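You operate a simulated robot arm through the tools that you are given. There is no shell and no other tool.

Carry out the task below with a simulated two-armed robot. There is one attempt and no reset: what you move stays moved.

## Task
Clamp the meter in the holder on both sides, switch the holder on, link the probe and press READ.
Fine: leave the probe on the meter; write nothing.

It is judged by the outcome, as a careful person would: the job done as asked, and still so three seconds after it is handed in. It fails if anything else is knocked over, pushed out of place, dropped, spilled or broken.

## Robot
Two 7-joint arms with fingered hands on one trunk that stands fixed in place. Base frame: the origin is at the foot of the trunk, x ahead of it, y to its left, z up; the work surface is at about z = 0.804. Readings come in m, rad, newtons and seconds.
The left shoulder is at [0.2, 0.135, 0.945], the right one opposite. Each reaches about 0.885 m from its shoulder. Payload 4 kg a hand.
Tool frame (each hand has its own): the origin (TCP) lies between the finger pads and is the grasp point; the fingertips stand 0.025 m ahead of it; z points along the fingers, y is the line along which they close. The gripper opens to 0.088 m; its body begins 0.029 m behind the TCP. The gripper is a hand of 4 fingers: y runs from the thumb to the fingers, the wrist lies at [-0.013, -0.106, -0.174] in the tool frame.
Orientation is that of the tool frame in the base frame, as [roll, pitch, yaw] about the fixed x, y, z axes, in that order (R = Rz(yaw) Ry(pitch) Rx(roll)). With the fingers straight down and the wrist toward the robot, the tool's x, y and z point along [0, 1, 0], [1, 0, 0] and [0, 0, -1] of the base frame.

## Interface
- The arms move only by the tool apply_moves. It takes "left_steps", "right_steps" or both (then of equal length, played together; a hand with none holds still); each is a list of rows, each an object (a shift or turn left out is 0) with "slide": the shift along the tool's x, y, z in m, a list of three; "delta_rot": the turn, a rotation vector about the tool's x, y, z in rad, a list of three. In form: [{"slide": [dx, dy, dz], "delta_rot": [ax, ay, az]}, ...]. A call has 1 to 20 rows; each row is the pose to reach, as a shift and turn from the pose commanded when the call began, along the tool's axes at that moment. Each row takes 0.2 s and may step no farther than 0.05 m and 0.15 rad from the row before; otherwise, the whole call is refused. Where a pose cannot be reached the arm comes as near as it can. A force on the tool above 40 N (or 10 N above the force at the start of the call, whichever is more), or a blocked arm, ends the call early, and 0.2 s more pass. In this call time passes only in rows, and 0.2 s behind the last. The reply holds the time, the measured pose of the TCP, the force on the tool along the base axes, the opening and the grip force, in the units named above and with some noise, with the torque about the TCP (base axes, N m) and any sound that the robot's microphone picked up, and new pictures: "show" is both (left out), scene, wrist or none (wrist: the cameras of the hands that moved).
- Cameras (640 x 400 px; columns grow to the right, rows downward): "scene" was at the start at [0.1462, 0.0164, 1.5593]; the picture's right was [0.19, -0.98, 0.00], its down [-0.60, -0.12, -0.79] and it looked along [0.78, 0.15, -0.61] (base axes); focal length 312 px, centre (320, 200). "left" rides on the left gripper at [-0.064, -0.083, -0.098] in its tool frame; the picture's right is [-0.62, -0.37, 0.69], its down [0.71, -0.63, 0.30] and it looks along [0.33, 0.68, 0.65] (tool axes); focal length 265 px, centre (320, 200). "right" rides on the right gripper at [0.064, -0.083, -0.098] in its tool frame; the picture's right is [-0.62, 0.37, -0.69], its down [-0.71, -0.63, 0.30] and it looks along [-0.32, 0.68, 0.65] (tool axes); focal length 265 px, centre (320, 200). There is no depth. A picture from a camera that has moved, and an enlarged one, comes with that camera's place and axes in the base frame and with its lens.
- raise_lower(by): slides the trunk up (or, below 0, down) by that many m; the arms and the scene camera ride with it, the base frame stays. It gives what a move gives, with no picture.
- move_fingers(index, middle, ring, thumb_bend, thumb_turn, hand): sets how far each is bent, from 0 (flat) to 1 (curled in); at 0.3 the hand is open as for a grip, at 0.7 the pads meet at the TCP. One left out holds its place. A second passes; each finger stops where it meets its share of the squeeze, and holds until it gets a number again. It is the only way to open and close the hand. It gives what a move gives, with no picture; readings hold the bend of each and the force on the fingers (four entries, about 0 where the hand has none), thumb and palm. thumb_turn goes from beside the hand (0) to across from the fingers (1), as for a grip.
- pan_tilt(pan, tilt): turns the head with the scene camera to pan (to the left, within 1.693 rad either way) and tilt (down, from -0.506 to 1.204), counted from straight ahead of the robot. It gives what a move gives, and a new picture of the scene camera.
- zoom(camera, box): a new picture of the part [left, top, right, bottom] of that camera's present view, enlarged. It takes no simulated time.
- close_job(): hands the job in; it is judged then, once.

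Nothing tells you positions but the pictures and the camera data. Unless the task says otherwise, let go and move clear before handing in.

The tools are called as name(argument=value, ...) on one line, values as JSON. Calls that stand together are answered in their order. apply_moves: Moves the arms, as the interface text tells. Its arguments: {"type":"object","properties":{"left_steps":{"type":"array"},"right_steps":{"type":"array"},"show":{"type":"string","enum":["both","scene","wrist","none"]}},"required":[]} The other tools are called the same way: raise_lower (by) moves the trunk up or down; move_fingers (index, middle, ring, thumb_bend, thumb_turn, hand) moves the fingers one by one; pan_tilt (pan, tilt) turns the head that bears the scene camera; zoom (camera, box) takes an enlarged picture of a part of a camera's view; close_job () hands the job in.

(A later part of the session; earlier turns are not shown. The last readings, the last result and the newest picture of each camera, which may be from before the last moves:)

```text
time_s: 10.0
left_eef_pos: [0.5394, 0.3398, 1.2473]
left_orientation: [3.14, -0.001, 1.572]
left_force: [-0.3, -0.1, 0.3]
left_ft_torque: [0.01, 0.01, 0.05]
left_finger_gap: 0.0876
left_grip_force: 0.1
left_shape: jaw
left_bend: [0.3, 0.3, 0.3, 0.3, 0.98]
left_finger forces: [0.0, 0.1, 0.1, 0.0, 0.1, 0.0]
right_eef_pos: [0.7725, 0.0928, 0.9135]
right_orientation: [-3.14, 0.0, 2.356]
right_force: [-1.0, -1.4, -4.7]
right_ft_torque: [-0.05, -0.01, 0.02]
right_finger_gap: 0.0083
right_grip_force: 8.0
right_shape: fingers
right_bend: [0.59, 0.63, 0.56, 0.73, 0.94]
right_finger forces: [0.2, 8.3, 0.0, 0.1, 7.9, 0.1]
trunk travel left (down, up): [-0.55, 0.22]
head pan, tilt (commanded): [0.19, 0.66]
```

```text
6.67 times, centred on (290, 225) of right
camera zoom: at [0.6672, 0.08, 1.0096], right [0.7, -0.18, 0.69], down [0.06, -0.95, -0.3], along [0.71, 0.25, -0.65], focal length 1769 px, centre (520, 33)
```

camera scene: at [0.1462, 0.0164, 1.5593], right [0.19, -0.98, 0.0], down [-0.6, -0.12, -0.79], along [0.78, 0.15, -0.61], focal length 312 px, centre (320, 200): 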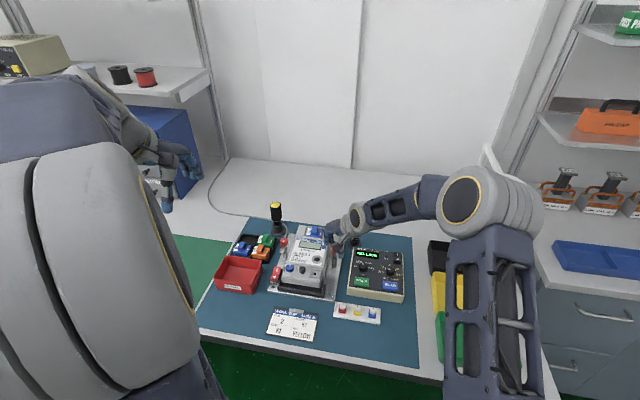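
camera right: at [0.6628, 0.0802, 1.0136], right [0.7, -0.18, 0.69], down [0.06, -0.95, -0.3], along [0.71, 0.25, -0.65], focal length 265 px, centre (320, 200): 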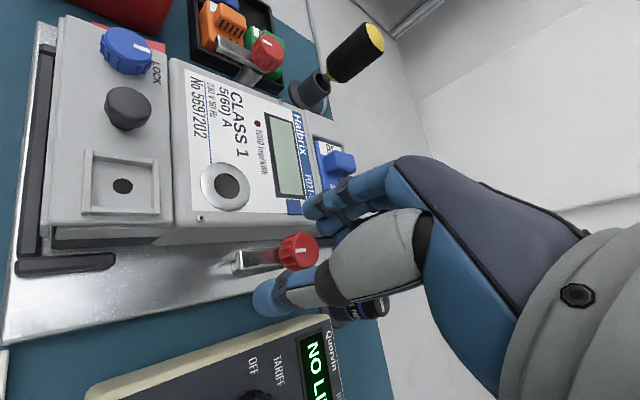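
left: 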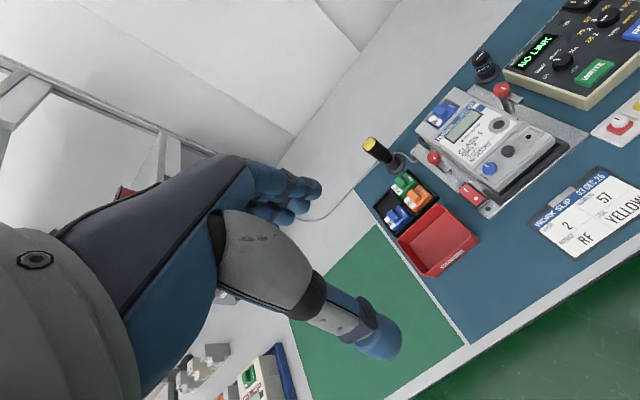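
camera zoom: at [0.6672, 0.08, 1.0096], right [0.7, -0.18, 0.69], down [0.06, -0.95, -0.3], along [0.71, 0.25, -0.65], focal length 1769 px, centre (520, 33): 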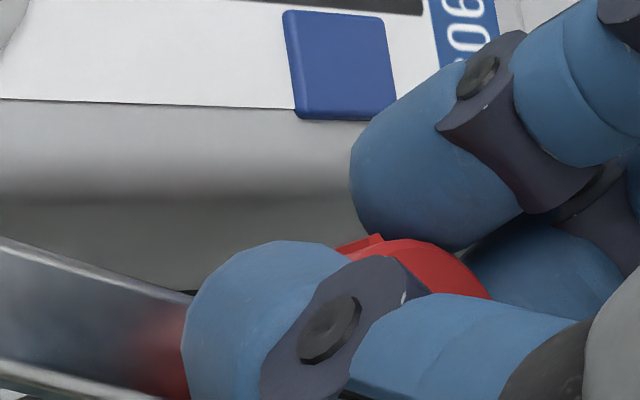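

The clamp arm has already swung a little the right way under the squeeze, and both thumb and middle hold at 8 N. Now I turn the hand clockwise (tool +z) about the knob axis.

apply_moves(right_steps=[{"slide": [-0.0002, -0.0002, 0], "delta_rot": [0, 0, 0.1]}, {"slide": [-0.0004, -0.0005, 0], "delta_rot": [0, 0, 0.2]}, {"slide": [-0.0006, -0.0008, 0], "delta_rot": [0, 0, 0.3]}, {"slide": [-0.0008, -0.0011, 0], "delta_rot": [0, 0, 0.4]}, {"slide": [-0.0009, -0.0014, 0], "delta_rot": [0, 0, 0.5]}, {"slide": [-0.001, -0.0018, 0], "delta_rot": [0, 0, 0.6]}], show="both")

zoom(camera="left", box=[440, 40, 580, 140])

zoom(camera="scene", box=[300, 215, 370, 265])

```text
time_s: 11.4
left_eef_pos: [0.5403, 0.3397, 1.248]
left_orientation: [-3.141, 0.001, 1.57]
left_force: [1.0, -0.1, -0.3]
left_ft_torque: [0.02, 0.0, -0.01]
left_finger_gap: 0.0877
left_grip_force: 0.1
left_shape: jaw
left_bend: [0.3, 0.3, 0.3, 0.3, 0.98]
left_finger forces: [0.0, 0.0, 0.1, 0.0, 0.0, 0.0]
right_eef_pos: [0.7719, 0.0911, 0.9141]
right_orientation: [3.141, -0.001, 1.757]
right_force: [2.2, 3.1, -3.9]
right_ft_torque: [0.1, -0.02, 0.01]
right_finger_gap: 0.0048
right_grip_force: 9.6
right_shape: fingers
right_bend: [0.58, 0.64, 0.56, 0.77, 0.93]
right_finger forces: [1.3, 7.8, 0.0, 0.0, 10.0, 0.0]
trunk travel left (down, up): [-0.55, 0.22]
head pan, tilt (commanded): [0.19, 0.66]
camera scene: at [0.1465, 0.0165, 1.5593], right [0.19, -0.98, 0.0], down [-0.6, -0.12, -0.79], along [0.78, 0.15, -0.61], focal length 312 px, centre (320, 200)
camera right: at [0.6773, 0.1405, 1.0106], right [0.48, -0.54, 0.69], down [-0.49, -0.82, -0.31], along [0.73, -0.19, -0.65], focal length 265 px, centre (320, 200)
```

scene: 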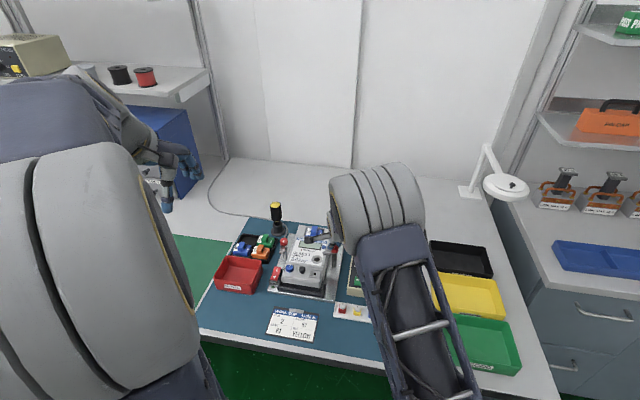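
right: 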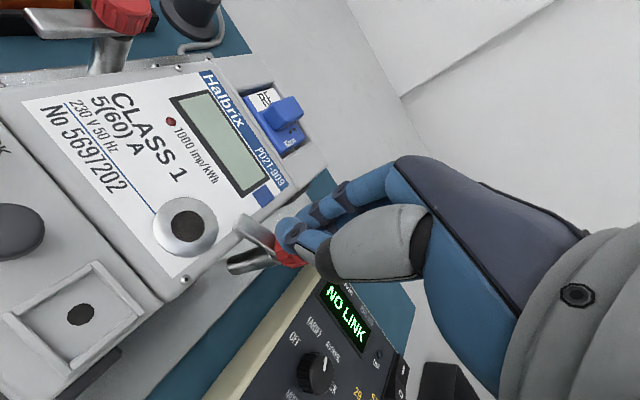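

```text
4.00 times, centred on (510, 90) of left
camera zoom: at [0.4568, 0.274, 1.3464], right [-0.37, -0.62, -0.69], down [-0.63, 0.71, -0.3], along [0.68, 0.32, -0.65], focal length 1062 px, centre (-440, 640)
```

zoom: 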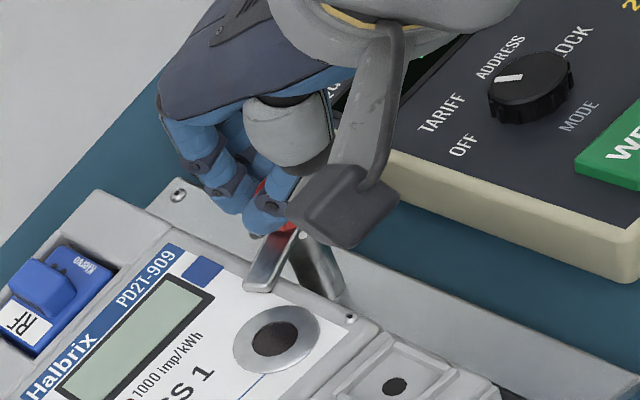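

```text
8.00 times, centred on (335, 240) of scene
camera zoom: at [0.1465, 0.0165, 1.5593], right [0.19, -0.98, 0.0], down [-0.6, -0.12, -0.79], along [0.78, 0.15, -0.61], focal length 2492 px, centre (200, -120)
```

zoom: 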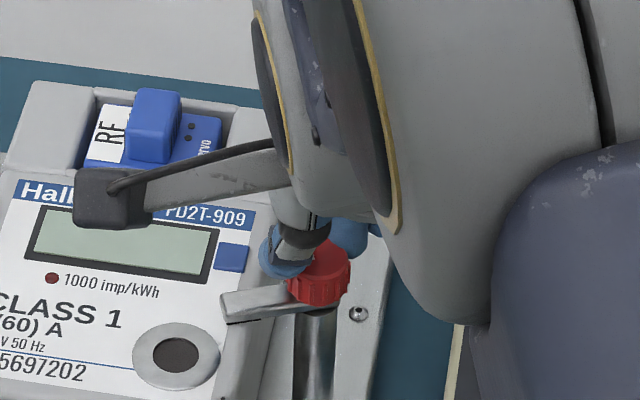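

The knob is turning: the arm has swung about 64° and its tip is coming over the meter. I'll keep turning clockwise another ~26°.

apply_moves(right_steps=[{"slide": [0, 0, 0], "delta_rot": [0, 0, 0.1]}, {"slide": [0, 0, 0], "delta_rot": [0, 0, 0.2]}, {"slide": [0, 0, 0], "delta_rot": [0, 0, 0.3]}, {"slide": [0, 0, 0], "delta_rot": [0, 0, 0.4]}], show="wrist")

zoom(camera="left", box=[440, 40, 580, 140])

zoom(camera="scene", box=[300, 215, 370, 265])

```text
time_s: 12.4
left_eef_pos: [0.5407, 0.3382, 1.2467]
left_orientation: [3.14, 0.0, 1.57]
left_force: [-0.7, -0.6, 0.2]
left_ft_torque: [0.0, 0.02, -0.01]
left_finger_gap: 0.0879
left_grip_force: 0.0
left_shape: jaw
left_bend: [0.3, 0.3, 0.3, 0.3, 0.98]
left_finger forces: [0.0, 0.0, 0.1, 0.1, 0.0, 0.1]
right_eef_pos: [0.7716, 0.0937, 0.9138]
right_orientation: [3.138, -0.003, 1.357]
right_force: [2.1, 5.1, -1.0]
right_ft_torque: [0.14, 0.01, 0.13]
right_finger_gap: 0.0049
right_grip_force: 8.4
right_shape: fingers
right_bend: [0.59, 0.65, 0.56, 0.77, 0.92]
right_finger forces: [0.9, 6.3, 0.0, 0.0, 10.9, 0.0]
trunk travel left (down, up): [-0.55, 0.22]
head pan, tilt (commanded): [0.19, 0.66]
camera right: at [0.7037, 0.1738, 1.0108], right [0.23, -0.69, 0.69], down [-0.77, -0.56, -0.31], along [0.6, -0.46, -0.65], focal length 265 px, centre (320, 200)
```

right: 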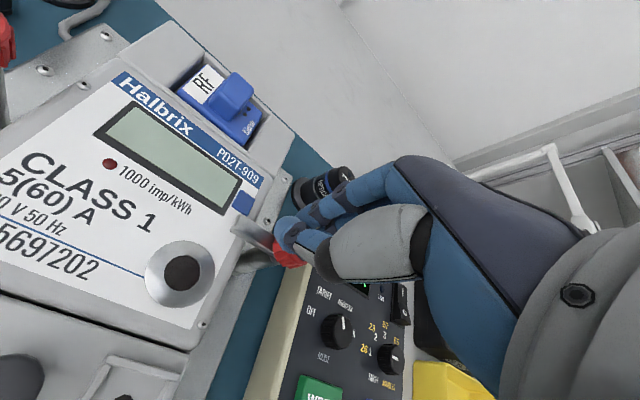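

```text
4.00 times, centred on (510, 90) of left
camera zoom: at [0.4567, 0.2741, 1.3465], right [-0.37, -0.62, -0.69], down [-0.63, 0.71, -0.3], along [0.68, 0.32, -0.65], focal length 1062 px, centre (-440, 640)
```

zoom: 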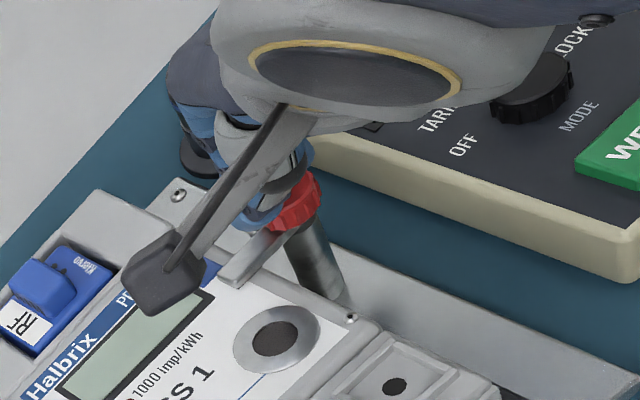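

```text
8.00 times, centred on (335, 240) of scene
camera zoom: at [0.1464, 0.0165, 1.5594], right [0.19, -0.98, 0.0], down [-0.6, -0.12, -0.79], along [0.78, 0.15, -0.61], focal length 2492 px, centre (200, -120)
```

zoom: 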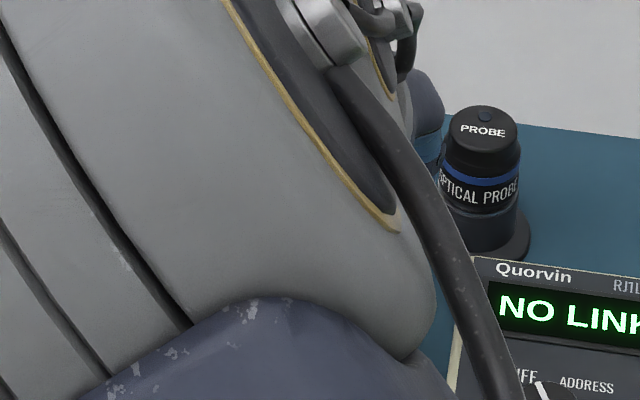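

The arm now lies across the meter's edge over the blue square. I'll turn a bit more to reach the stop, watching the torque.

apply_moves(right_steps=[{"slide": [0, 0, 0], "delta_rot": [0, 0, 0.07]}, {"slide": [0, 0, 0], "delta_rot": [0, 0, 0.14]}], show="wrist")

zoom(camera="left", box=[440, 40, 580, 140])

zoom(camera="right", box=[200, 160, 340, 300])

```text
time_s: 13.0
left_eef_pos: [0.5395, 0.3387, 1.2465]
left_orientation: [3.141, 0.001, 1.57]
left_force: [-0.1, -0.2, 0.4]
left_ft_torque: [0.01, -0.02, -0.02]
left_finger_gap: 0.0877
left_grip_force: 0.0
left_shape: jaw
left_bend: [0.3, 0.3, 0.3, 0.3, 0.98]
left_finger forces: [0.0, 0.1, 0.1, 0.0, 0.1, 0.0]
right_eef_pos: [0.7716, 0.0923, 0.9138]
right_orientation: [3.141, -0.001, 1.217]
right_force: [3.3, 8.8, 2.7]
right_ft_torque: [0.28, -0.08, 0.15]
right_finger_gap: 0.0054
right_grip_force: 10.4
right_shape: fingers
right_bend: [0.59, 0.64, 0.56, 0.77, 0.92]
right_finger forces: [1.0, 5.6, 0.1, 0.0, 14.3, 0.0]
trunk travel left (down, up): [-0.55, 0.22]
head pan, tilt (commanded): [0.19, 0.66]
camera right: at [0.7153, 0.1828, 1.0109], right [0.13, -0.71, 0.69], down [-0.84, -0.45, -0.31], along [0.53, -0.54, -0.65], focal length 265 px, centre (320, 200)
```

right: 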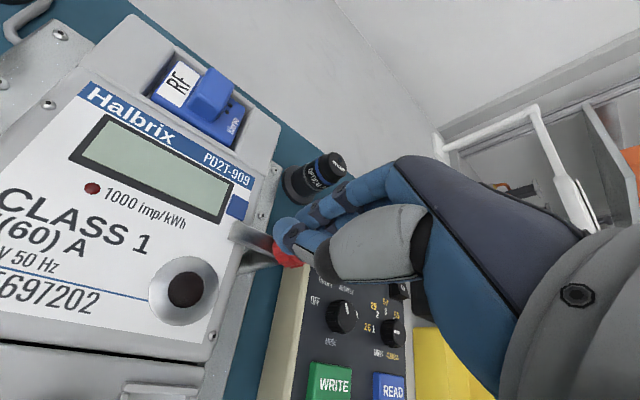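

```text
4.00 times, centred on (510, 90) of left
camera zoom: at [0.4566, 0.2743, 1.3466], right [-0.37, -0.62, -0.69], down [-0.63, 0.71, -0.3], along [0.68, 0.32, -0.65], focal length 1062 px, centre (-440, 640)
```

zoom: 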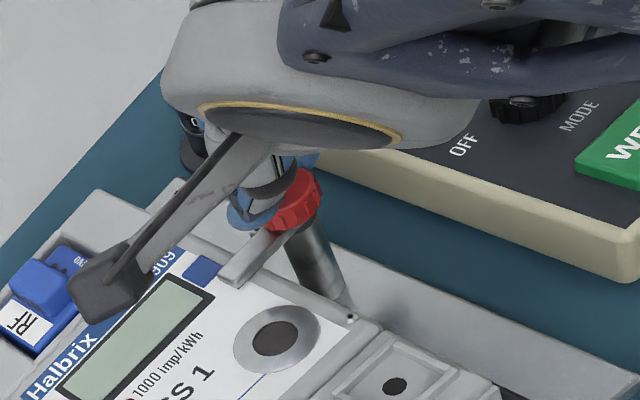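

```text
2.86 times, centred on (270, 230) of right
camera zoom: at [0.7153, 0.1828, 1.0109], right [0.13, -0.71, 0.69], down [-0.84, -0.45, -0.31], along [0.53, -0.54, -0.65], focal length 758 px, centre (463, 114)
```

zoom: 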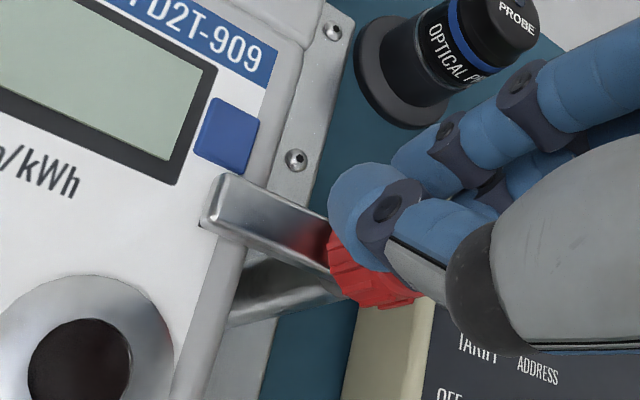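

The arm is now parallel to the meter's cross direction and the torque has risen, so the right clamp seems at its stop. I'll open the fingers and rise clear, then check.

move_fingers(hand="right", index=0.46, middle=0.46, ring=0.46, thumb_bend=0.46)

apply_moves(right_steps=[{"slide": [0, 0, -0.02]}, {"slide": [0, 0, -0.05]}, {"slide": [0, 0, -0.09]}, {"slide": [0, -0.02, -0.13]}], show="both")

zoom(camera="left", box=[440, 40, 580, 140])

zoom(camera="right", box=[100, 160, 340, 320])

```text
time_s: 14.0
left_eef_pos: [0.5394, 0.339, 1.2481]
left_orientation: [3.141, 0.001, 1.571]
left_force: [-0.2, 1.1, -0.2]
left_ft_torque: [0.04, -0.02, 0.04]
left_finger_gap: 0.0876
left_grip_force: 0.0
left_shape: jaw
left_bend: [0.3, 0.3, 0.3, 0.3, 0.98]
left_finger forces: [0.0, 0.0, 0.0, 0.0, 0.0, 0.1]
right_eef_pos: [0.7727, 0.0914, 0.9123]
right_orientation: [-3.141, -0.001, 1.216]
right_force: [0.1, 0.3, 0.3]
right_ft_torque: [-0.01, 0.0, 0.0]
right_finger_gap: 0.0499
right_grip_force: 0.1
right_shape: fingers
right_bend: [0.46, 0.46, 0.46, 0.46, 0.97]
right_finger forces: [0.0, 0.0, 0.1, 0.0, 0.1, 0.0]
trunk travel left (down, up): [-0.55, 0.22]
head pan, tilt (commanded): [0.19, 0.66]
```

```text
time_s: 15.0
left_eef_pos: [0.5394, 0.3395, 1.2474]
left_orientation: [3.14, 0.0, 1.572]
left_force: [1.2, 0.0, -0.1]
left_ft_torque: [0.0, 0.0, 0.01]
left_finger_gap: 0.0877
left_grip_force: 0.0
left_shape: jaw
left_bend: [0.3, 0.3, 0.3, 0.3, 0.98]
left_finger forces: [0.1, 0.1, 0.0, 0.0, 0.0, 0.0]
right_eef_pos: [0.7521, 0.0986, 1.0445]
right_orientation: [-3.142, 0.002, 1.216]
right_force: [-0.6, 0.1, -0.3]
right_ft_torque: [0.01, 0.01, 0.03]
right_finger_gap: 0.0498
right_grip_force: 0.0
right_shape: fingers
right_bend: [0.46, 0.46, 0.46, 0.46, 0.97]
right_finger forces: [0.1, 0.0, 0.0, 0.0, 0.1, 0.0]
trunk travel left (down, up): [-0.55, 0.22]
head pan, tilt (commanded): [0.19, 0.66]
camera scene: at [0.1465, 0.0166, 1.5592], right [0.19, -0.98, 0.0], down [-0.6, -0.12, -0.79], along [0.78, 0.15, -0.61], focal length 312 px, centre (320, 200)
camera right: at [0.6949, 0.1881, 1.1413], right [0.13, -0.71, 0.69], down [-0.84, -0.45, -0.3], along [0.53, -0.54, -0.65], focal length 265 px, centre (320, 200)
```

scene: 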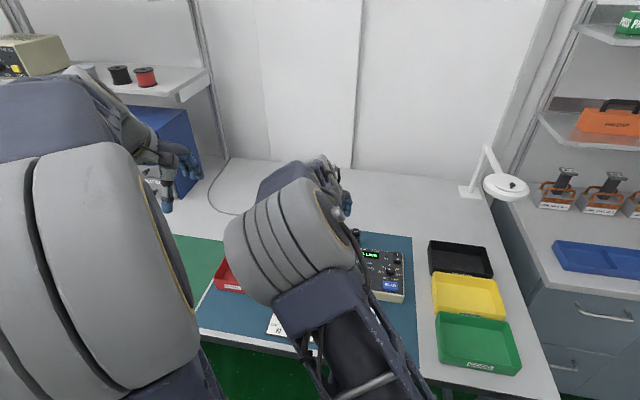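
right: 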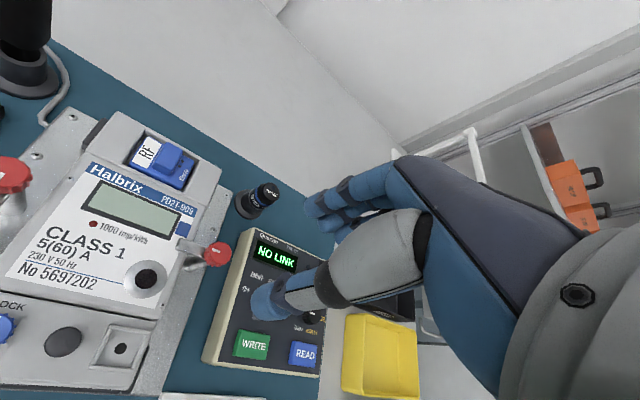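

```text
4.00 times, centred on (510, 90) of left
camera zoom: at [0.4568, 0.2742, 1.3463], right [-0.37, -0.62, -0.69], down [-0.63, 0.71, -0.3], along [0.68, 0.32, -0.65], focal length 1062 px, centre (-440, 640)
```

zoom: 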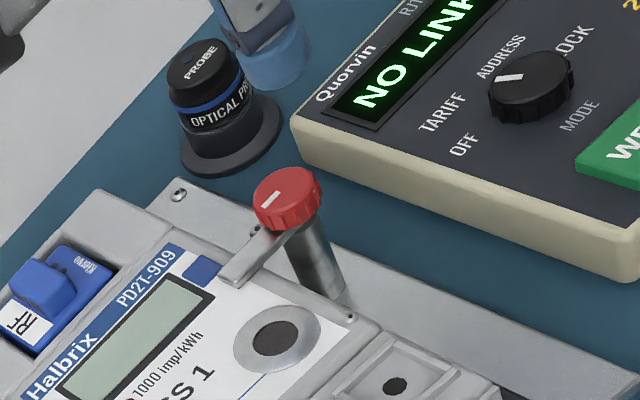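

```text
2.50 times, centred on (220, 240) of right
camera zoom: at [0.6949, 0.1881, 1.1413], right [0.13, -0.71, 0.69], down [-0.84, -0.45, -0.3], along [0.53, -0.54, -0.65], focal length 664 px, centre (570, 100)
```

zoom: 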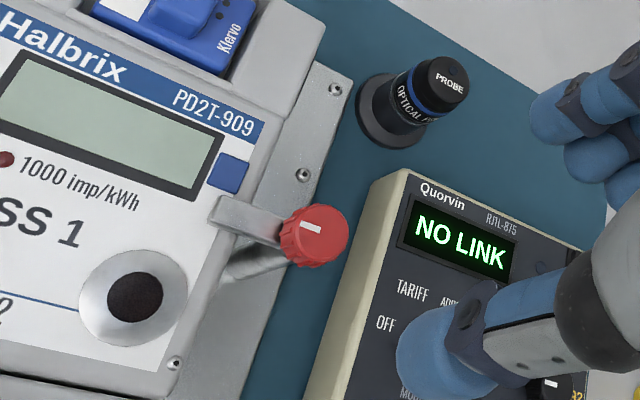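

The right clamp is across the meter and the meter is undisturbed. I'll move the right hand out of the way, then bring the left hand above the left knob, mirrored.

apply_moves(right_steps=[{"slide": [-0.03, -0.005, -0.014], "delta_rot": [0, 0, -0.05]}, {"slide": [-0.07, -0.01, -0.028], "delta_rot": [0, 0, -0.1]}, {"slide": [-0.11, -0.015, -0.042], "delta_rot": [0, 0, -0.15]}, {"slide": [-0.15, -0.02, -0.056], "delta_rot": [0, 0, -0.2]}, {"slide": [-0.19, -0.025, -0.07], "delta_rot": [0, 0, -0.25]}, {"slide": [-0.23, -0.03, -0.085], "delta_rot": [0, 0, -0.3]}, {"slide": [-0.27, -0.035, -0.1], "delta_rot": [0, 0, -0.354]}], show="scene")

apply_moves(left_steps=[{"slide": [-0.0117, 0.0288, 0.033], "delta_rot": [0, 0, 0.098]}, {"slide": [-0.0234, 0.0575, 0.066], "delta_rot": [0, 0, 0.196]}, {"slide": [-0.0351, 0.0863, 0.099], "delta_rot": [0, 0, 0.294]}, {"slide": [-0.0468, 0.115, 0.1315], "delta_rot": [0, 0, 0.392]}, {"slide": [-0.0585, 0.1438, 0.164], "delta_rot": [0, 0, 0.49]}, {"slide": [-0.0702, 0.1725, 0.197], "delta_rot": [0, 0, 0.588]}, {"slide": [-0.0819, 0.2013, 0.23], "delta_rot": [0, 0, 0.686]}, {"slide": [-0.0936, 0.23, 0.263], "delta_rot": [0, 0, 0.785]}], show="both")

```text
time_s: 16.6
left_eef_pos: [0.5399, 0.3403, 1.2481]
left_orientation: [3.139, 0.0, 1.572]
left_force: [0.2, -0.1, 0.4]
left_ft_torque: [0.01, 0.01, -0.02]
left_finger_gap: 0.0877
left_grip_force: 0.1
left_shape: jaw
left_bend: [0.3, 0.3, 0.3, 0.3, 0.98]
left_finger forces: [0.0, 0.1, 0.1, 0.1, 0.0, 0.0]
right_eef_pos: [0.6239, -0.1406, 1.1431]
right_orientation: [3.141, 0.001, 1.572]
right_force: [0.4, 0.2, 0.3]
right_ft_torque: [0.01, 0.02, 0.0]
right_finger_gap: 0.0502
right_grip_force: 0.2
right_shape: fingers
right_bend: [0.46, 0.46, 0.46, 0.46, 0.97]
right_finger forces: [0.1, 0.0, 0.1, 0.1, 0.0, 0.0]
trunk travel left (down, up): [-0.55, 0.22]
head pan, tilt (commanded): [0.19, 0.66]
camera scene: at [0.1465, 0.0168, 1.5593], right [0.19, -0.98, 0.0], down [-0.6, -0.12, -0.79], along [0.78, 0.15, -0.61], focal length 312 px, centre (320, 200)
```

scene: 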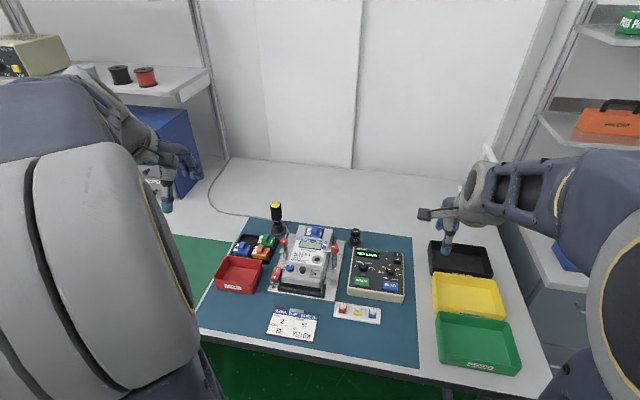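

```text
time_s: 18.4
left_eef_pos: [0.768, 0.2472, 0.9842]
left_orientation: [3.14, 0.0, 0.787]
left_force: [0.7, 0.3, -0.7]
left_ft_torque: [0.02, -0.01, 0.03]
left_finger_gap: 0.0876
left_grip_force: 0.0
left_shape: jaw
left_bend: [0.3, 0.3, 0.3, 0.3, 0.98]
left_finger forces: [0.0, 0.0, 0.0, 0.0, 0.1, 0.1]
right_eef_pos: [0.6232, -0.1394, 1.1422]
right_orientation: [3.14, -0.001, 1.57]
right_force: [-1.5, 0.4, 0.5]
right_ft_torque: [0.0, 0.0, 0.0]
right_finger_gap: 0.0498
right_grip_force: 0.0
right_shape: fingers
right_bend: [0.46, 0.46, 0.46, 0.46, 0.97]
right_finger forces: [0.0, 0.0, 0.1, 0.1, 0.0, 0.1]
trunk travel left (down, up): [-0.55, 0.22]
head pan, tilt (commanded): [0.19, 0.66]
camera scene: at [0.1458, 0.0164, 1.5594], right [0.19, -0.98, 0.0], down [-0.6, -0.12, -0.79], along [0.78, 0.15, -0.61], focal length 312 px, centre (320, 200)
camera left: at [0.6649, 0.2596, 1.0831], right [-0.7, -0.18, -0.69], down [0.06, 0.95, -0.3], along [0.71, -0.25, -0.65], focal length 265 px, centre (320, 200)
```

scene: 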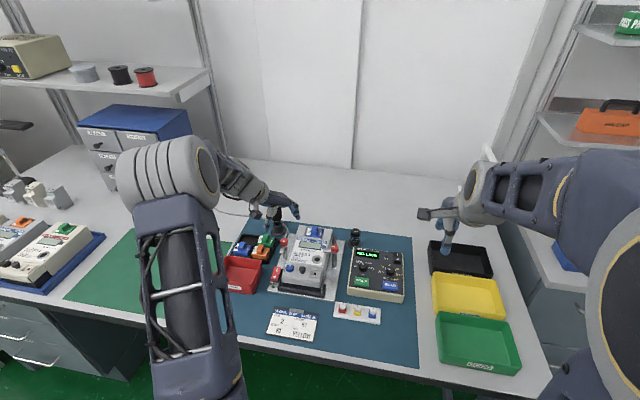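
left: 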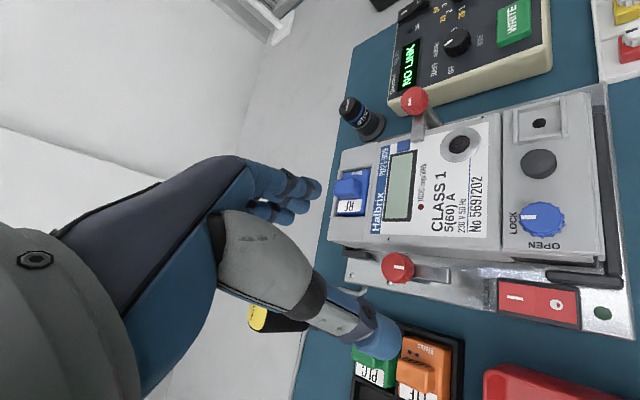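

The left hand is above the left knob; the torque screwdriver stands near the hand, so I'll check clearances and knob alignment.

zoom(camera="scene", box=[235, 180, 325, 270])

zoom(camera="left", box=[230, 190, 470, 350])

zoom(camera="right", box=[0, 0, 240, 200])

```text
4.44 times, centred on (280, 225) of scene
camera zoom: at [0.1458, 0.0164, 1.5594], right [0.19, -0.98, 0.0], down [-0.6, -0.12, -0.79], along [0.78, 0.15, -0.61], focal length 1384 px, centre (498, 89)
```

zoom: 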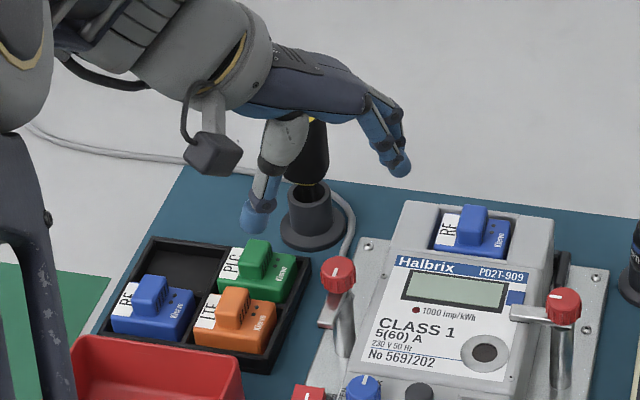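

```text
2.50 times, centred on (350, 270) of left
camera zoom: at [0.6649, 0.2596, 1.0831], right [-0.7, -0.18, -0.69], down [0.06, 0.95, -0.3], along [0.71, -0.25, -0.65], focal length 664 px, centre (245, 25)
```

zoom: 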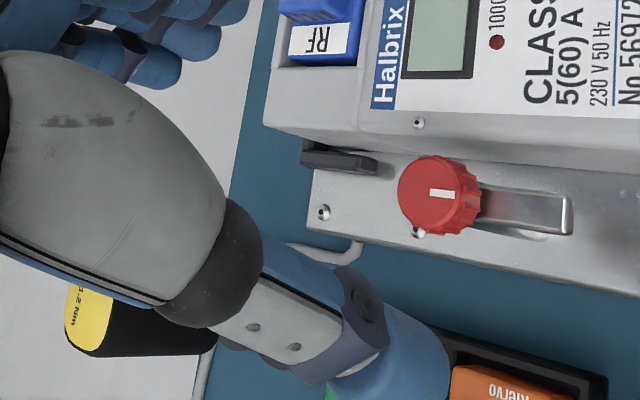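

```text
2.00 times, centred on (120, 100) of right
camera zoom: at [0.5399, -0.0762, 1.2396], right [0.37, -0.62, 0.69], down [-0.63, -0.71, -0.3], along [0.68, -0.32, -0.65], focal length 531 px, centre (720, 400)
```

zoom: 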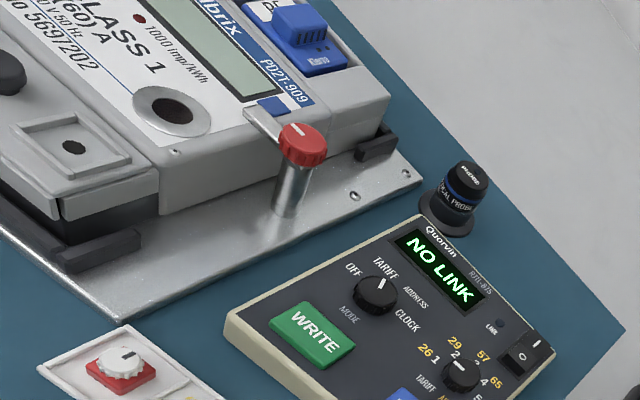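

The left knob is at about (0.772, 0.2465, 0.897); the screwdriver is about 12 cm off the hand's side, so clear. I'll set the fingers and descend in the mirrored way.

move_fingers(hand="left", index=0.48, middle=0.48, ring=0.48, thumb_bend=0.48)

apply_moves(left_steps=[{"slide": [0.0042, 0.0035, 0.02]}, {"slide": [0.0042, 0.0035, 0.04]}, {"slide": [0.0042, 0.0035, 0.055]}, {"slide": [0.0042, 0.0035, 0.066]}], show="both")

zoom(camera="left", box=[250, 150, 450, 300])

zoom(camera="scene", box=[245, 205, 315, 255])

zoom(camera="right", box=[0, 0, 120, 90])

```text
time_s: 19.4
left_eef_pos: [0.7696, 0.2473, 0.9848]
left_orientation: [3.142, 0.001, 0.788]
left_force: [-0.6, -0.2, 0.4]
left_ft_torque: [-0.01, 0.02, 0.02]
left_finger_gap: 0.0464
left_grip_force: 0.0
left_shape: fingers
left_bend: [0.48, 0.48, 0.48, 0.48, 0.98]
left_finger forces: [0.1, 0.0, 0.0, 0.1, 0.1, 0.0]
right_eef_pos: [0.6245, -0.1413, 1.1412]
right_orientation: [3.141, 0.001, 1.571]
right_force: [-0.2, -0.5, -0.3]
right_ft_torque: [0.02, 0.01, 0.01]
right_finger_gap: 0.0502
right_grip_force: 0.1
right_shape: fingers
right_bend: [0.46, 0.46, 0.46, 0.46, 0.97]
right_finger forces: [0.1, 0.0, 0.1, 0.0, 0.0, 0.2]
trunk travel left (down, up): [-0.55, 0.22]
head pan, tilt (commanded): [0.19, 0.66]
```

```text
time_s: 20.4
left_eef_pos: [0.7753, 0.2469, 0.9186]
left_orientation: [-3.141, -0.001, 0.787]
left_force: [0.0, -0.2, 0.0]
left_ft_torque: [-0.03, -0.01, 0.0]
left_finger_gap: 0.0467
left_grip_force: 0.1
left_shape: fingers
left_bend: [0.48, 0.48, 0.48, 0.48, 0.98]
left_finger forces: [0.1, 0.1, 0.1, 0.0, 0.0, 0.1]
right_eef_pos: [0.624, -0.1426, 1.1421]
right_orientation: [-3.141, 0.002, 1.572]
right_force: [-0.5, 0.4, 0.0]
right_ft_torque: [0.0, 0.0, -0.01]
right_finger_gap: 0.0497
right_grip_force: 0.1
right_shape: fingers
right_bend: [0.46, 0.46, 0.46, 0.46, 0.97]
right_finger forces: [0.1, 0.0, 0.1, 0.1, 0.1, 0.1]
trunk travel left (down, up): [-0.55, 0.22]
head pan, tilt (commanded): [0.19, 0.66]
camera scene: at [0.1462, 0.0164, 1.5593], right [0.19, -0.98, 0.0], down [-0.6, -0.12, -0.79], along [0.78, 0.15, -0.61], focal length 312 px, centre (320, 200)
camera left: at [0.671, 0.2591, 1.018], right [-0.7, -0.18, -0.69], down [0.06, 0.95, -0.3], along [0.71, -0.25, -0.65], focal length 265 px, centre (320, 200)
```

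scene: 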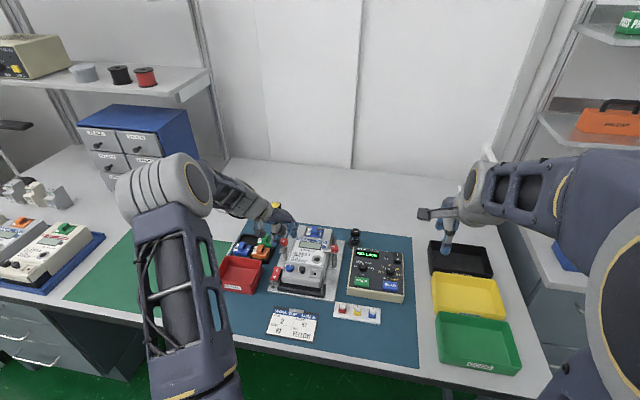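
left: 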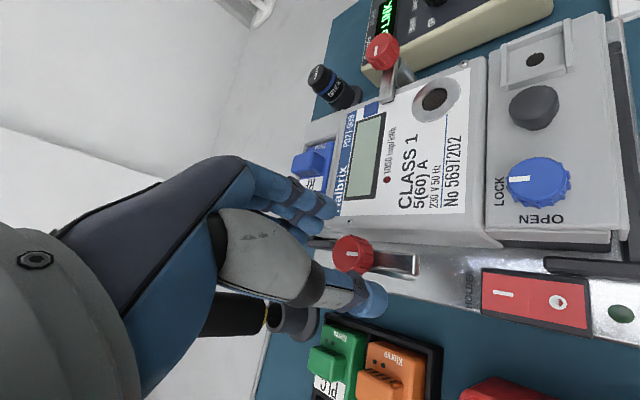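

```text
2.67 times, centred on (350, 225) of left
camera zoom: at [0.671, 0.2591, 1.018], right [-0.7, -0.18, -0.69], down [0.06, 0.95, -0.3], along [0.71, -0.25, -0.65], focal length 708 px, centre (240, 133)
```

zoom: 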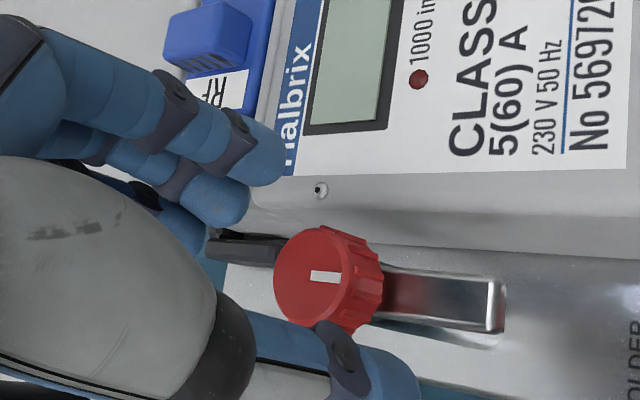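

```text
8.00 times, centred on (280, 230) of scene
camera zoom: at [0.1462, 0.0164, 1.5593], right [0.19, -0.98, 0.0], down [-0.6, -0.12, -0.79], along [0.78, 0.15, -0.61], focal length 2492 px, centre (640, -40)
```

zoom: 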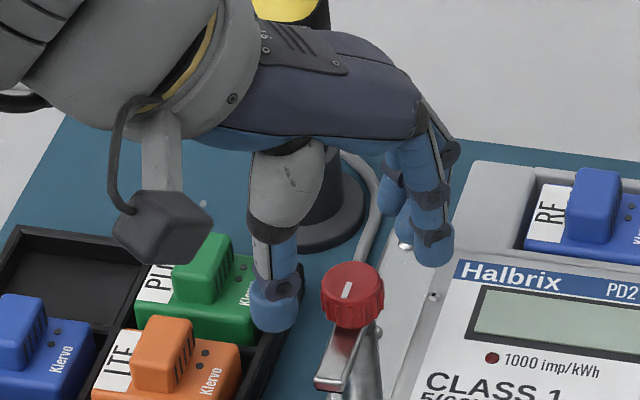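

```text
4.44 times, centred on (60, 45) of right
camera zoom: at [0.5402, -0.0763, 1.2394], right [0.37, -0.62, 0.69], down [-0.63, -0.71, -0.3], along [0.68, -0.32, -0.65], focal length 1180 px, centre (1476, 889)
```

zoom: 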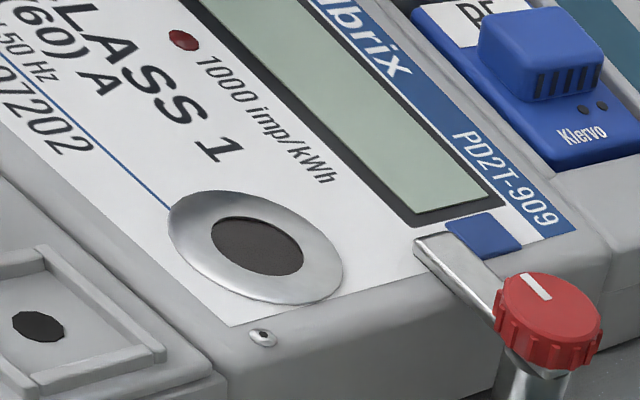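

The knob is aligned between thumb and fingers. I'll go down 5 mm and close thumb and middle finger on it.

apply_moves(left_steps=[{"slide": [0, 0, 0.0055]}], show="none")

move_fingers(hand="left", index=0.57, middle=0.7, ring=0.56, thumb_bend=0.72)

zoom(camera="left", box=[250, 150, 450, 300])

zoom(camera="scene", box=[245, 205, 315, 255])

```text
time_s: 20.8
left_eef_pos: [0.7755, 0.247, 0.9139]
left_orientation: [3.142, -0.003, 0.785]
left_force: [0.4, -0.2, -0.4]
left_ft_torque: [-0.02, -0.02, -0.01]
left_finger_gap: 0.0466
left_grip_force: 0.1
left_shape: fingers
left_bend: [0.48, 0.48, 0.48, 0.48, 0.98]
left_finger forces: [0.1, 0.0, 0.0, 0.0, 0.0, 0.1]
right_eef_pos: [0.6241, -0.1412, 1.1428]
right_orientation: [-3.14, 0.0, 1.571]
right_force: [0.0, -0.6, 0.0]
right_ft_torque: [-0.03, 0.0, -0.01]
right_finger_gap: 0.0501
right_grip_force: 0.0
right_shape: fingers
right_bend: [0.46, 0.46, 0.46, 0.46, 0.97]
right_finger forces: [0.0, 0.0, 0.0, 0.0, 0.1, 0.0]
trunk travel left (down, up): [-0.55, 0.22]
head pan, tilt (commanded): [0.19, 0.66]
```

```text
time_s: 21.8
left_eef_pos: [0.7758, 0.247, 0.9146]
left_orientation: [3.141, -0.001, 0.787]
left_force: [-1.0, 3.4, -1.0]
left_ft_torque: [0.07, 0.02, -0.04]
left_finger_gap: 0.0208
left_grip_force: 4.3
left_shape: fingers
left_bend: [0.56, 0.66, 0.56, 0.65, 0.97]
left_finger forces: [0.1, 3.1, 0.0, 0.0, 6.2, 0.0]
right_eef_pos: [0.6238, -0.1413, 1.1427]
right_orientation: [3.141, -0.002, 1.571]
right_force: [-1.2, 0.5, 0.0]
right_ft_torque: [-0.01, 0.02, -0.03]
right_finger_gap: 0.0503
right_grip_force: 0.0
right_shape: fingers
right_bend: [0.46, 0.46, 0.46, 0.46, 0.97]
right_finger forces: [0.0, 0.1, 0.0, 0.0, 0.0, 0.0]
trunk travel left (down, up): [-0.55, 0.22]
head pan, tilt (commanded): [0.19, 0.66]
```

```text
2.67 times, centred on (350, 225) of left
camera zoom: at [0.671, 0.2594, 1.0123], right [-0.7, -0.18, -0.69], down [0.06, 0.95, -0.3], along [0.71, -0.25, -0.65], focal length 708 px, centre (240, 133)
```

zoom: 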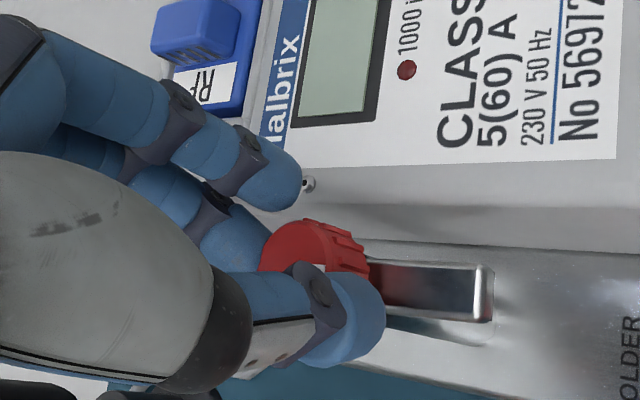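

```text
8.00 times, centred on (280, 230) of scene
camera zoom: at [0.1462, 0.0166, 1.5593], right [0.19, -0.98, 0.0], down [-0.6, -0.12, -0.79], along [0.78, 0.15, -0.61], focal length 2492 px, centre (640, -40)
```

zoom: 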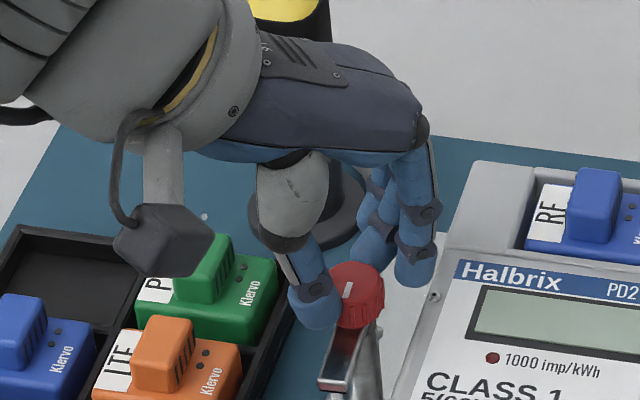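

A balanced grip this time. I'll squeeze a bit more and then turn counter-clockwise (tool −z).

move_fingers(hand="left", middle=0.76, thumb_bend=0.78)

apply_moves(left_steps=[{"delta_rot": [0, 0, -0.1]}, {"delta_rot": [0, 0, -0.2]}, {"delta_rot": [0, 0, -0.3]}, {"delta_rot": [0, 0, -0.4]}], show="both")

zoom(camera="left", box=[250, 150, 450, 300])

zoom(camera="scene", box=[245, 205, 315, 255])

```text
time_s: 22.8
left_eef_pos: [0.7754, 0.2475, 0.9122]
left_orientation: [3.141, -0.003, 0.787]
left_force: [-0.5, 7.2, -4.3]
left_ft_torque: [0.13, 0.0, -0.03]
left_finger_gap: 0.0196
left_grip_force: 10.1
left_shape: fingers
left_bend: [0.56, 0.66, 0.56, 0.67, 0.96]
left_finger forces: [0.0, 9.0, 0.0, 0.0, 10.9, 0.0]
right_eef_pos: [0.6242, -0.1418, 1.1409]
right_orientation: [3.142, 0.0, 1.572]
right_force: [0.5, -0.1, 0.7]
right_ft_torque: [-0.02, -0.02, 0.01]
right_finger_gap: 0.05
right_grip_force: 0.1
right_shape: fingers
right_bend: [0.46, 0.46, 0.46, 0.46, 0.97]
right_finger forces: [0.0, 0.0, 0.0, 0.1, 0.0, 0.1]
trunk travel left (down, up): [-0.55, 0.22]
head pan, tilt (commanded): [0.19, 0.66]
```

```text
time_s: 23.8
left_eef_pos: [0.7763, 0.2468, 0.914]
left_orientation: [3.14, 0.002, 1.19]
left_force: [-2.0, 9.3, -1.6]
left_ft_torque: [0.21, 0.02, -0.01]
left_finger_gap: 0.0195
left_grip_force: 11.1
left_shape: fingers
left_bend: [0.56, 0.66, 0.56, 0.67, 0.96]
left_finger forces: [0.0, 11.6, 0.0, 0.0, 10.7, 0.0]
right_eef_pos: [0.6231, -0.1396, 1.1411]
right_orientation: [-3.14, -0.001, 1.57]
right_force: [-0.1, 0.2, -0.4]
right_ft_torque: [0.0, -0.02, 0.0]
right_finger_gap: 0.0499
right_grip_force: 0.0
right_shape: fingers
right_bend: [0.46, 0.46, 0.46, 0.46, 0.97]
right_finger forces: [0.1, 0.1, 0.0, 0.2, 0.2, 0.0]
trunk travel left (down, up): [-0.55, 0.22]
head pan, tilt (commanded): [0.19, 0.66]
camera scene: at [0.1462, 0.0168, 1.5593], right [0.19, -0.98, 0.0], down [-0.6, -0.12, -0.79], along [0.78, 0.15, -0.61], focal length 312 px, centre (320, 200)
camera left: at [0.6742, 0.2176, 1.0119], right [-0.57, -0.44, -0.69], down [-0.32, 0.9, -0.3], along [0.76, 0.05, -0.65], focal length 265 px, centre (320, 200)
```

scene: 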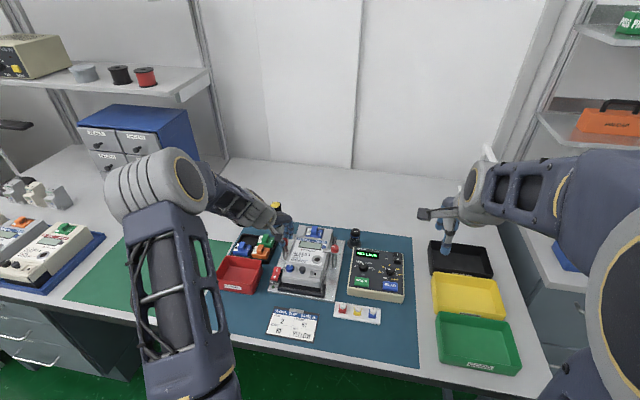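
left: 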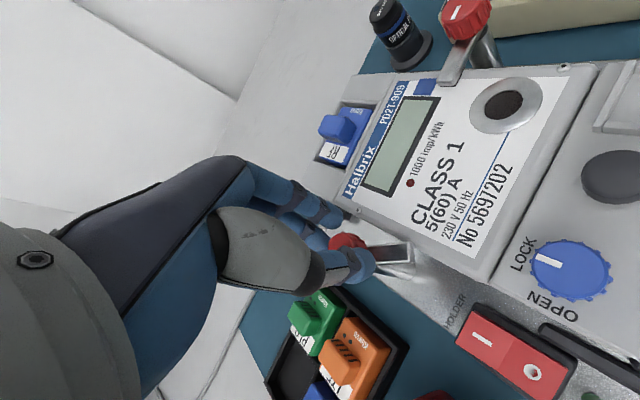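

```text
2.67 times, centred on (350, 225) of left
camera zoom: at [0.6742, 0.2176, 1.0119], right [-0.57, -0.44, -0.69], down [-0.32, 0.9, -0.3], along [0.76, 0.05, -0.65], focal length 708 px, centre (240, 133)
```

zoom: 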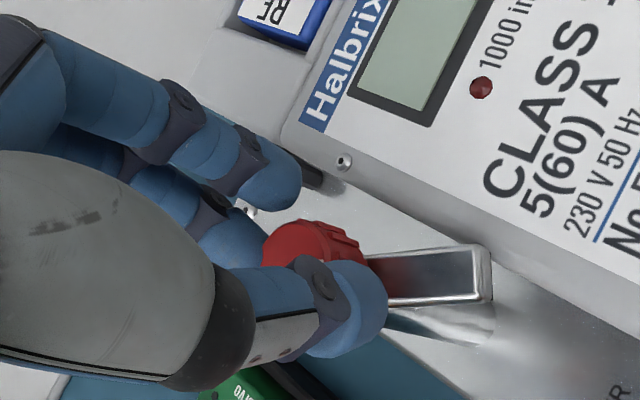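

```text
8.00 times, centred on (280, 230) of scene
camera zoom: at [0.1462, 0.0168, 1.5593], right [0.19, -0.98, 0.0], down [-0.6, -0.12, -0.79], along [0.78, 0.15, -0.61], focal length 2492 px, centre (640, -40)
```

zoom: 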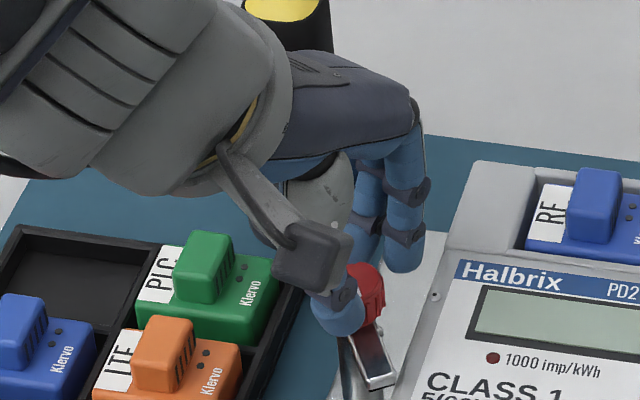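

The knob follows the hand (arm turned about 23° so far). I'll continue counter-clockwise, easing 1.5 mm in +y to relieve side force.

apply_moves(left_steps=[{"slide": [0.0014, -0.0006, 0], "delta_rot": [0, 0, -0.1]}, {"slide": [0.0014, -0.0006, 0], "delta_rot": [0, 0, -0.2]}, {"slide": [0.0014, -0.0006, 0], "delta_rot": [0, 0, -0.3]}, {"slide": [0.0014, -0.0006, 0], "delta_rot": [0, 0, -0.4]}, {"slide": [0.0014, -0.0006, 0], "delta_rot": [0, 0, -0.5]}], show="both")

zoom(camera="left", box=[250, 150, 450, 300])

zoom(camera="scene", box=[245, 205, 315, 255])

```text
time_s: 25.0
left_eef_pos: [0.775, 0.2488, 0.9134]
left_orientation: [-3.14, 0.002, 1.687]
left_force: [-5.8, 2.9, -4.4]
left_ft_torque: [0.11, 0.1, 0.0]
left_finger_gap: 0.0192
left_grip_force: 9.8
left_shape: fingers
left_bend: [0.56, 0.66, 0.56, 0.68, 0.95]
left_finger forces: [0.1, 9.6, 0.0, 0.0, 10.4, 0.0]
right_eef_pos: [0.6244, -0.1412, 1.1425]
right_orientation: [3.14, 0.0, 1.572]
right_force: [-0.3, 0.2, 0.0]
right_ft_torque: [0.01, 0.01, 0.0]
right_finger_gap: 0.0501
right_grip_force: 0.0
right_shape: fingers
right_bend: [0.46, 0.46, 0.46, 0.46, 0.97]
right_finger forces: [0.1, 0.1, 0.0, 0.1, 0.0, 0.0]
trunk travel left (down, up): [-0.55, 0.22]
head pan, tilt (commanded): [0.19, 0.66]
camera scene: at [0.1462, 0.0168, 1.5593], right [0.19, -0.98, 0.0], down [-0.6, -0.12, -0.79], along [0.78, 0.15, -0.61], focal length 312 px, centre (320, 200)
camera left: at [0.7002, 0.1736, 1.0125], right [-0.29, -0.66, -0.69], down [-0.71, 0.64, -0.3], along [0.64, 0.4, -0.65], focal length 265 px, centre (320, 200)
```

scene: 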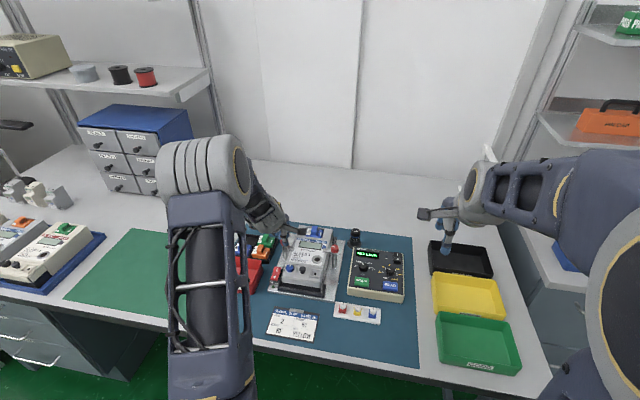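
left: 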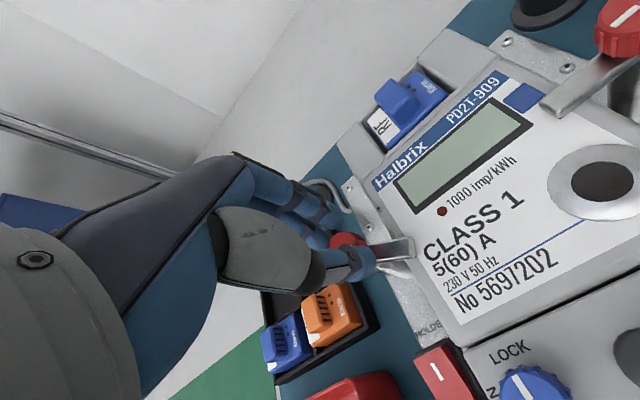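

```text
2.67 times, centred on (350, 225) of left
camera zoom: at [0.7002, 0.1736, 1.0125], right [-0.29, -0.66, -0.69], down [-0.71, 0.64, -0.3], along [0.64, 0.4, -0.65], focal length 708 px, centre (240, 133)
```

zoom: 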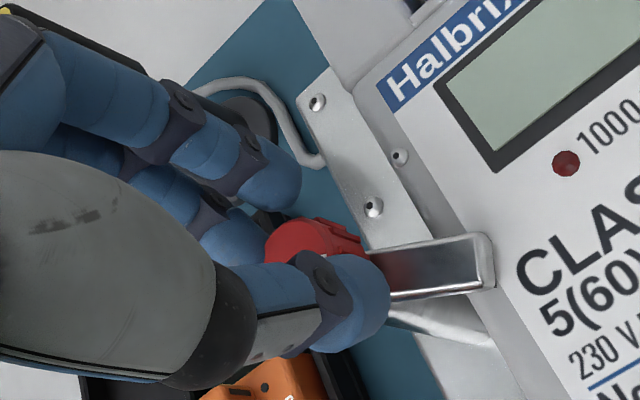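

```text
8.00 times, centred on (280, 230) of scene
camera zoom: at [0.1462, 0.0168, 1.5593], right [0.19, -0.98, 0.0], down [-0.6, -0.12, -0.79], along [0.78, 0.15, -0.61], focal length 2492 px, centre (640, -40)
```

zoom: 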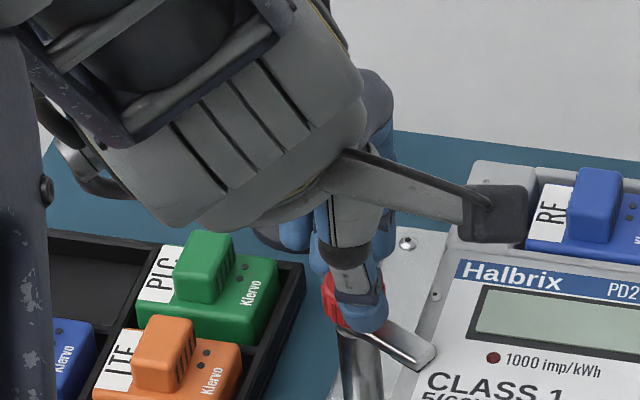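

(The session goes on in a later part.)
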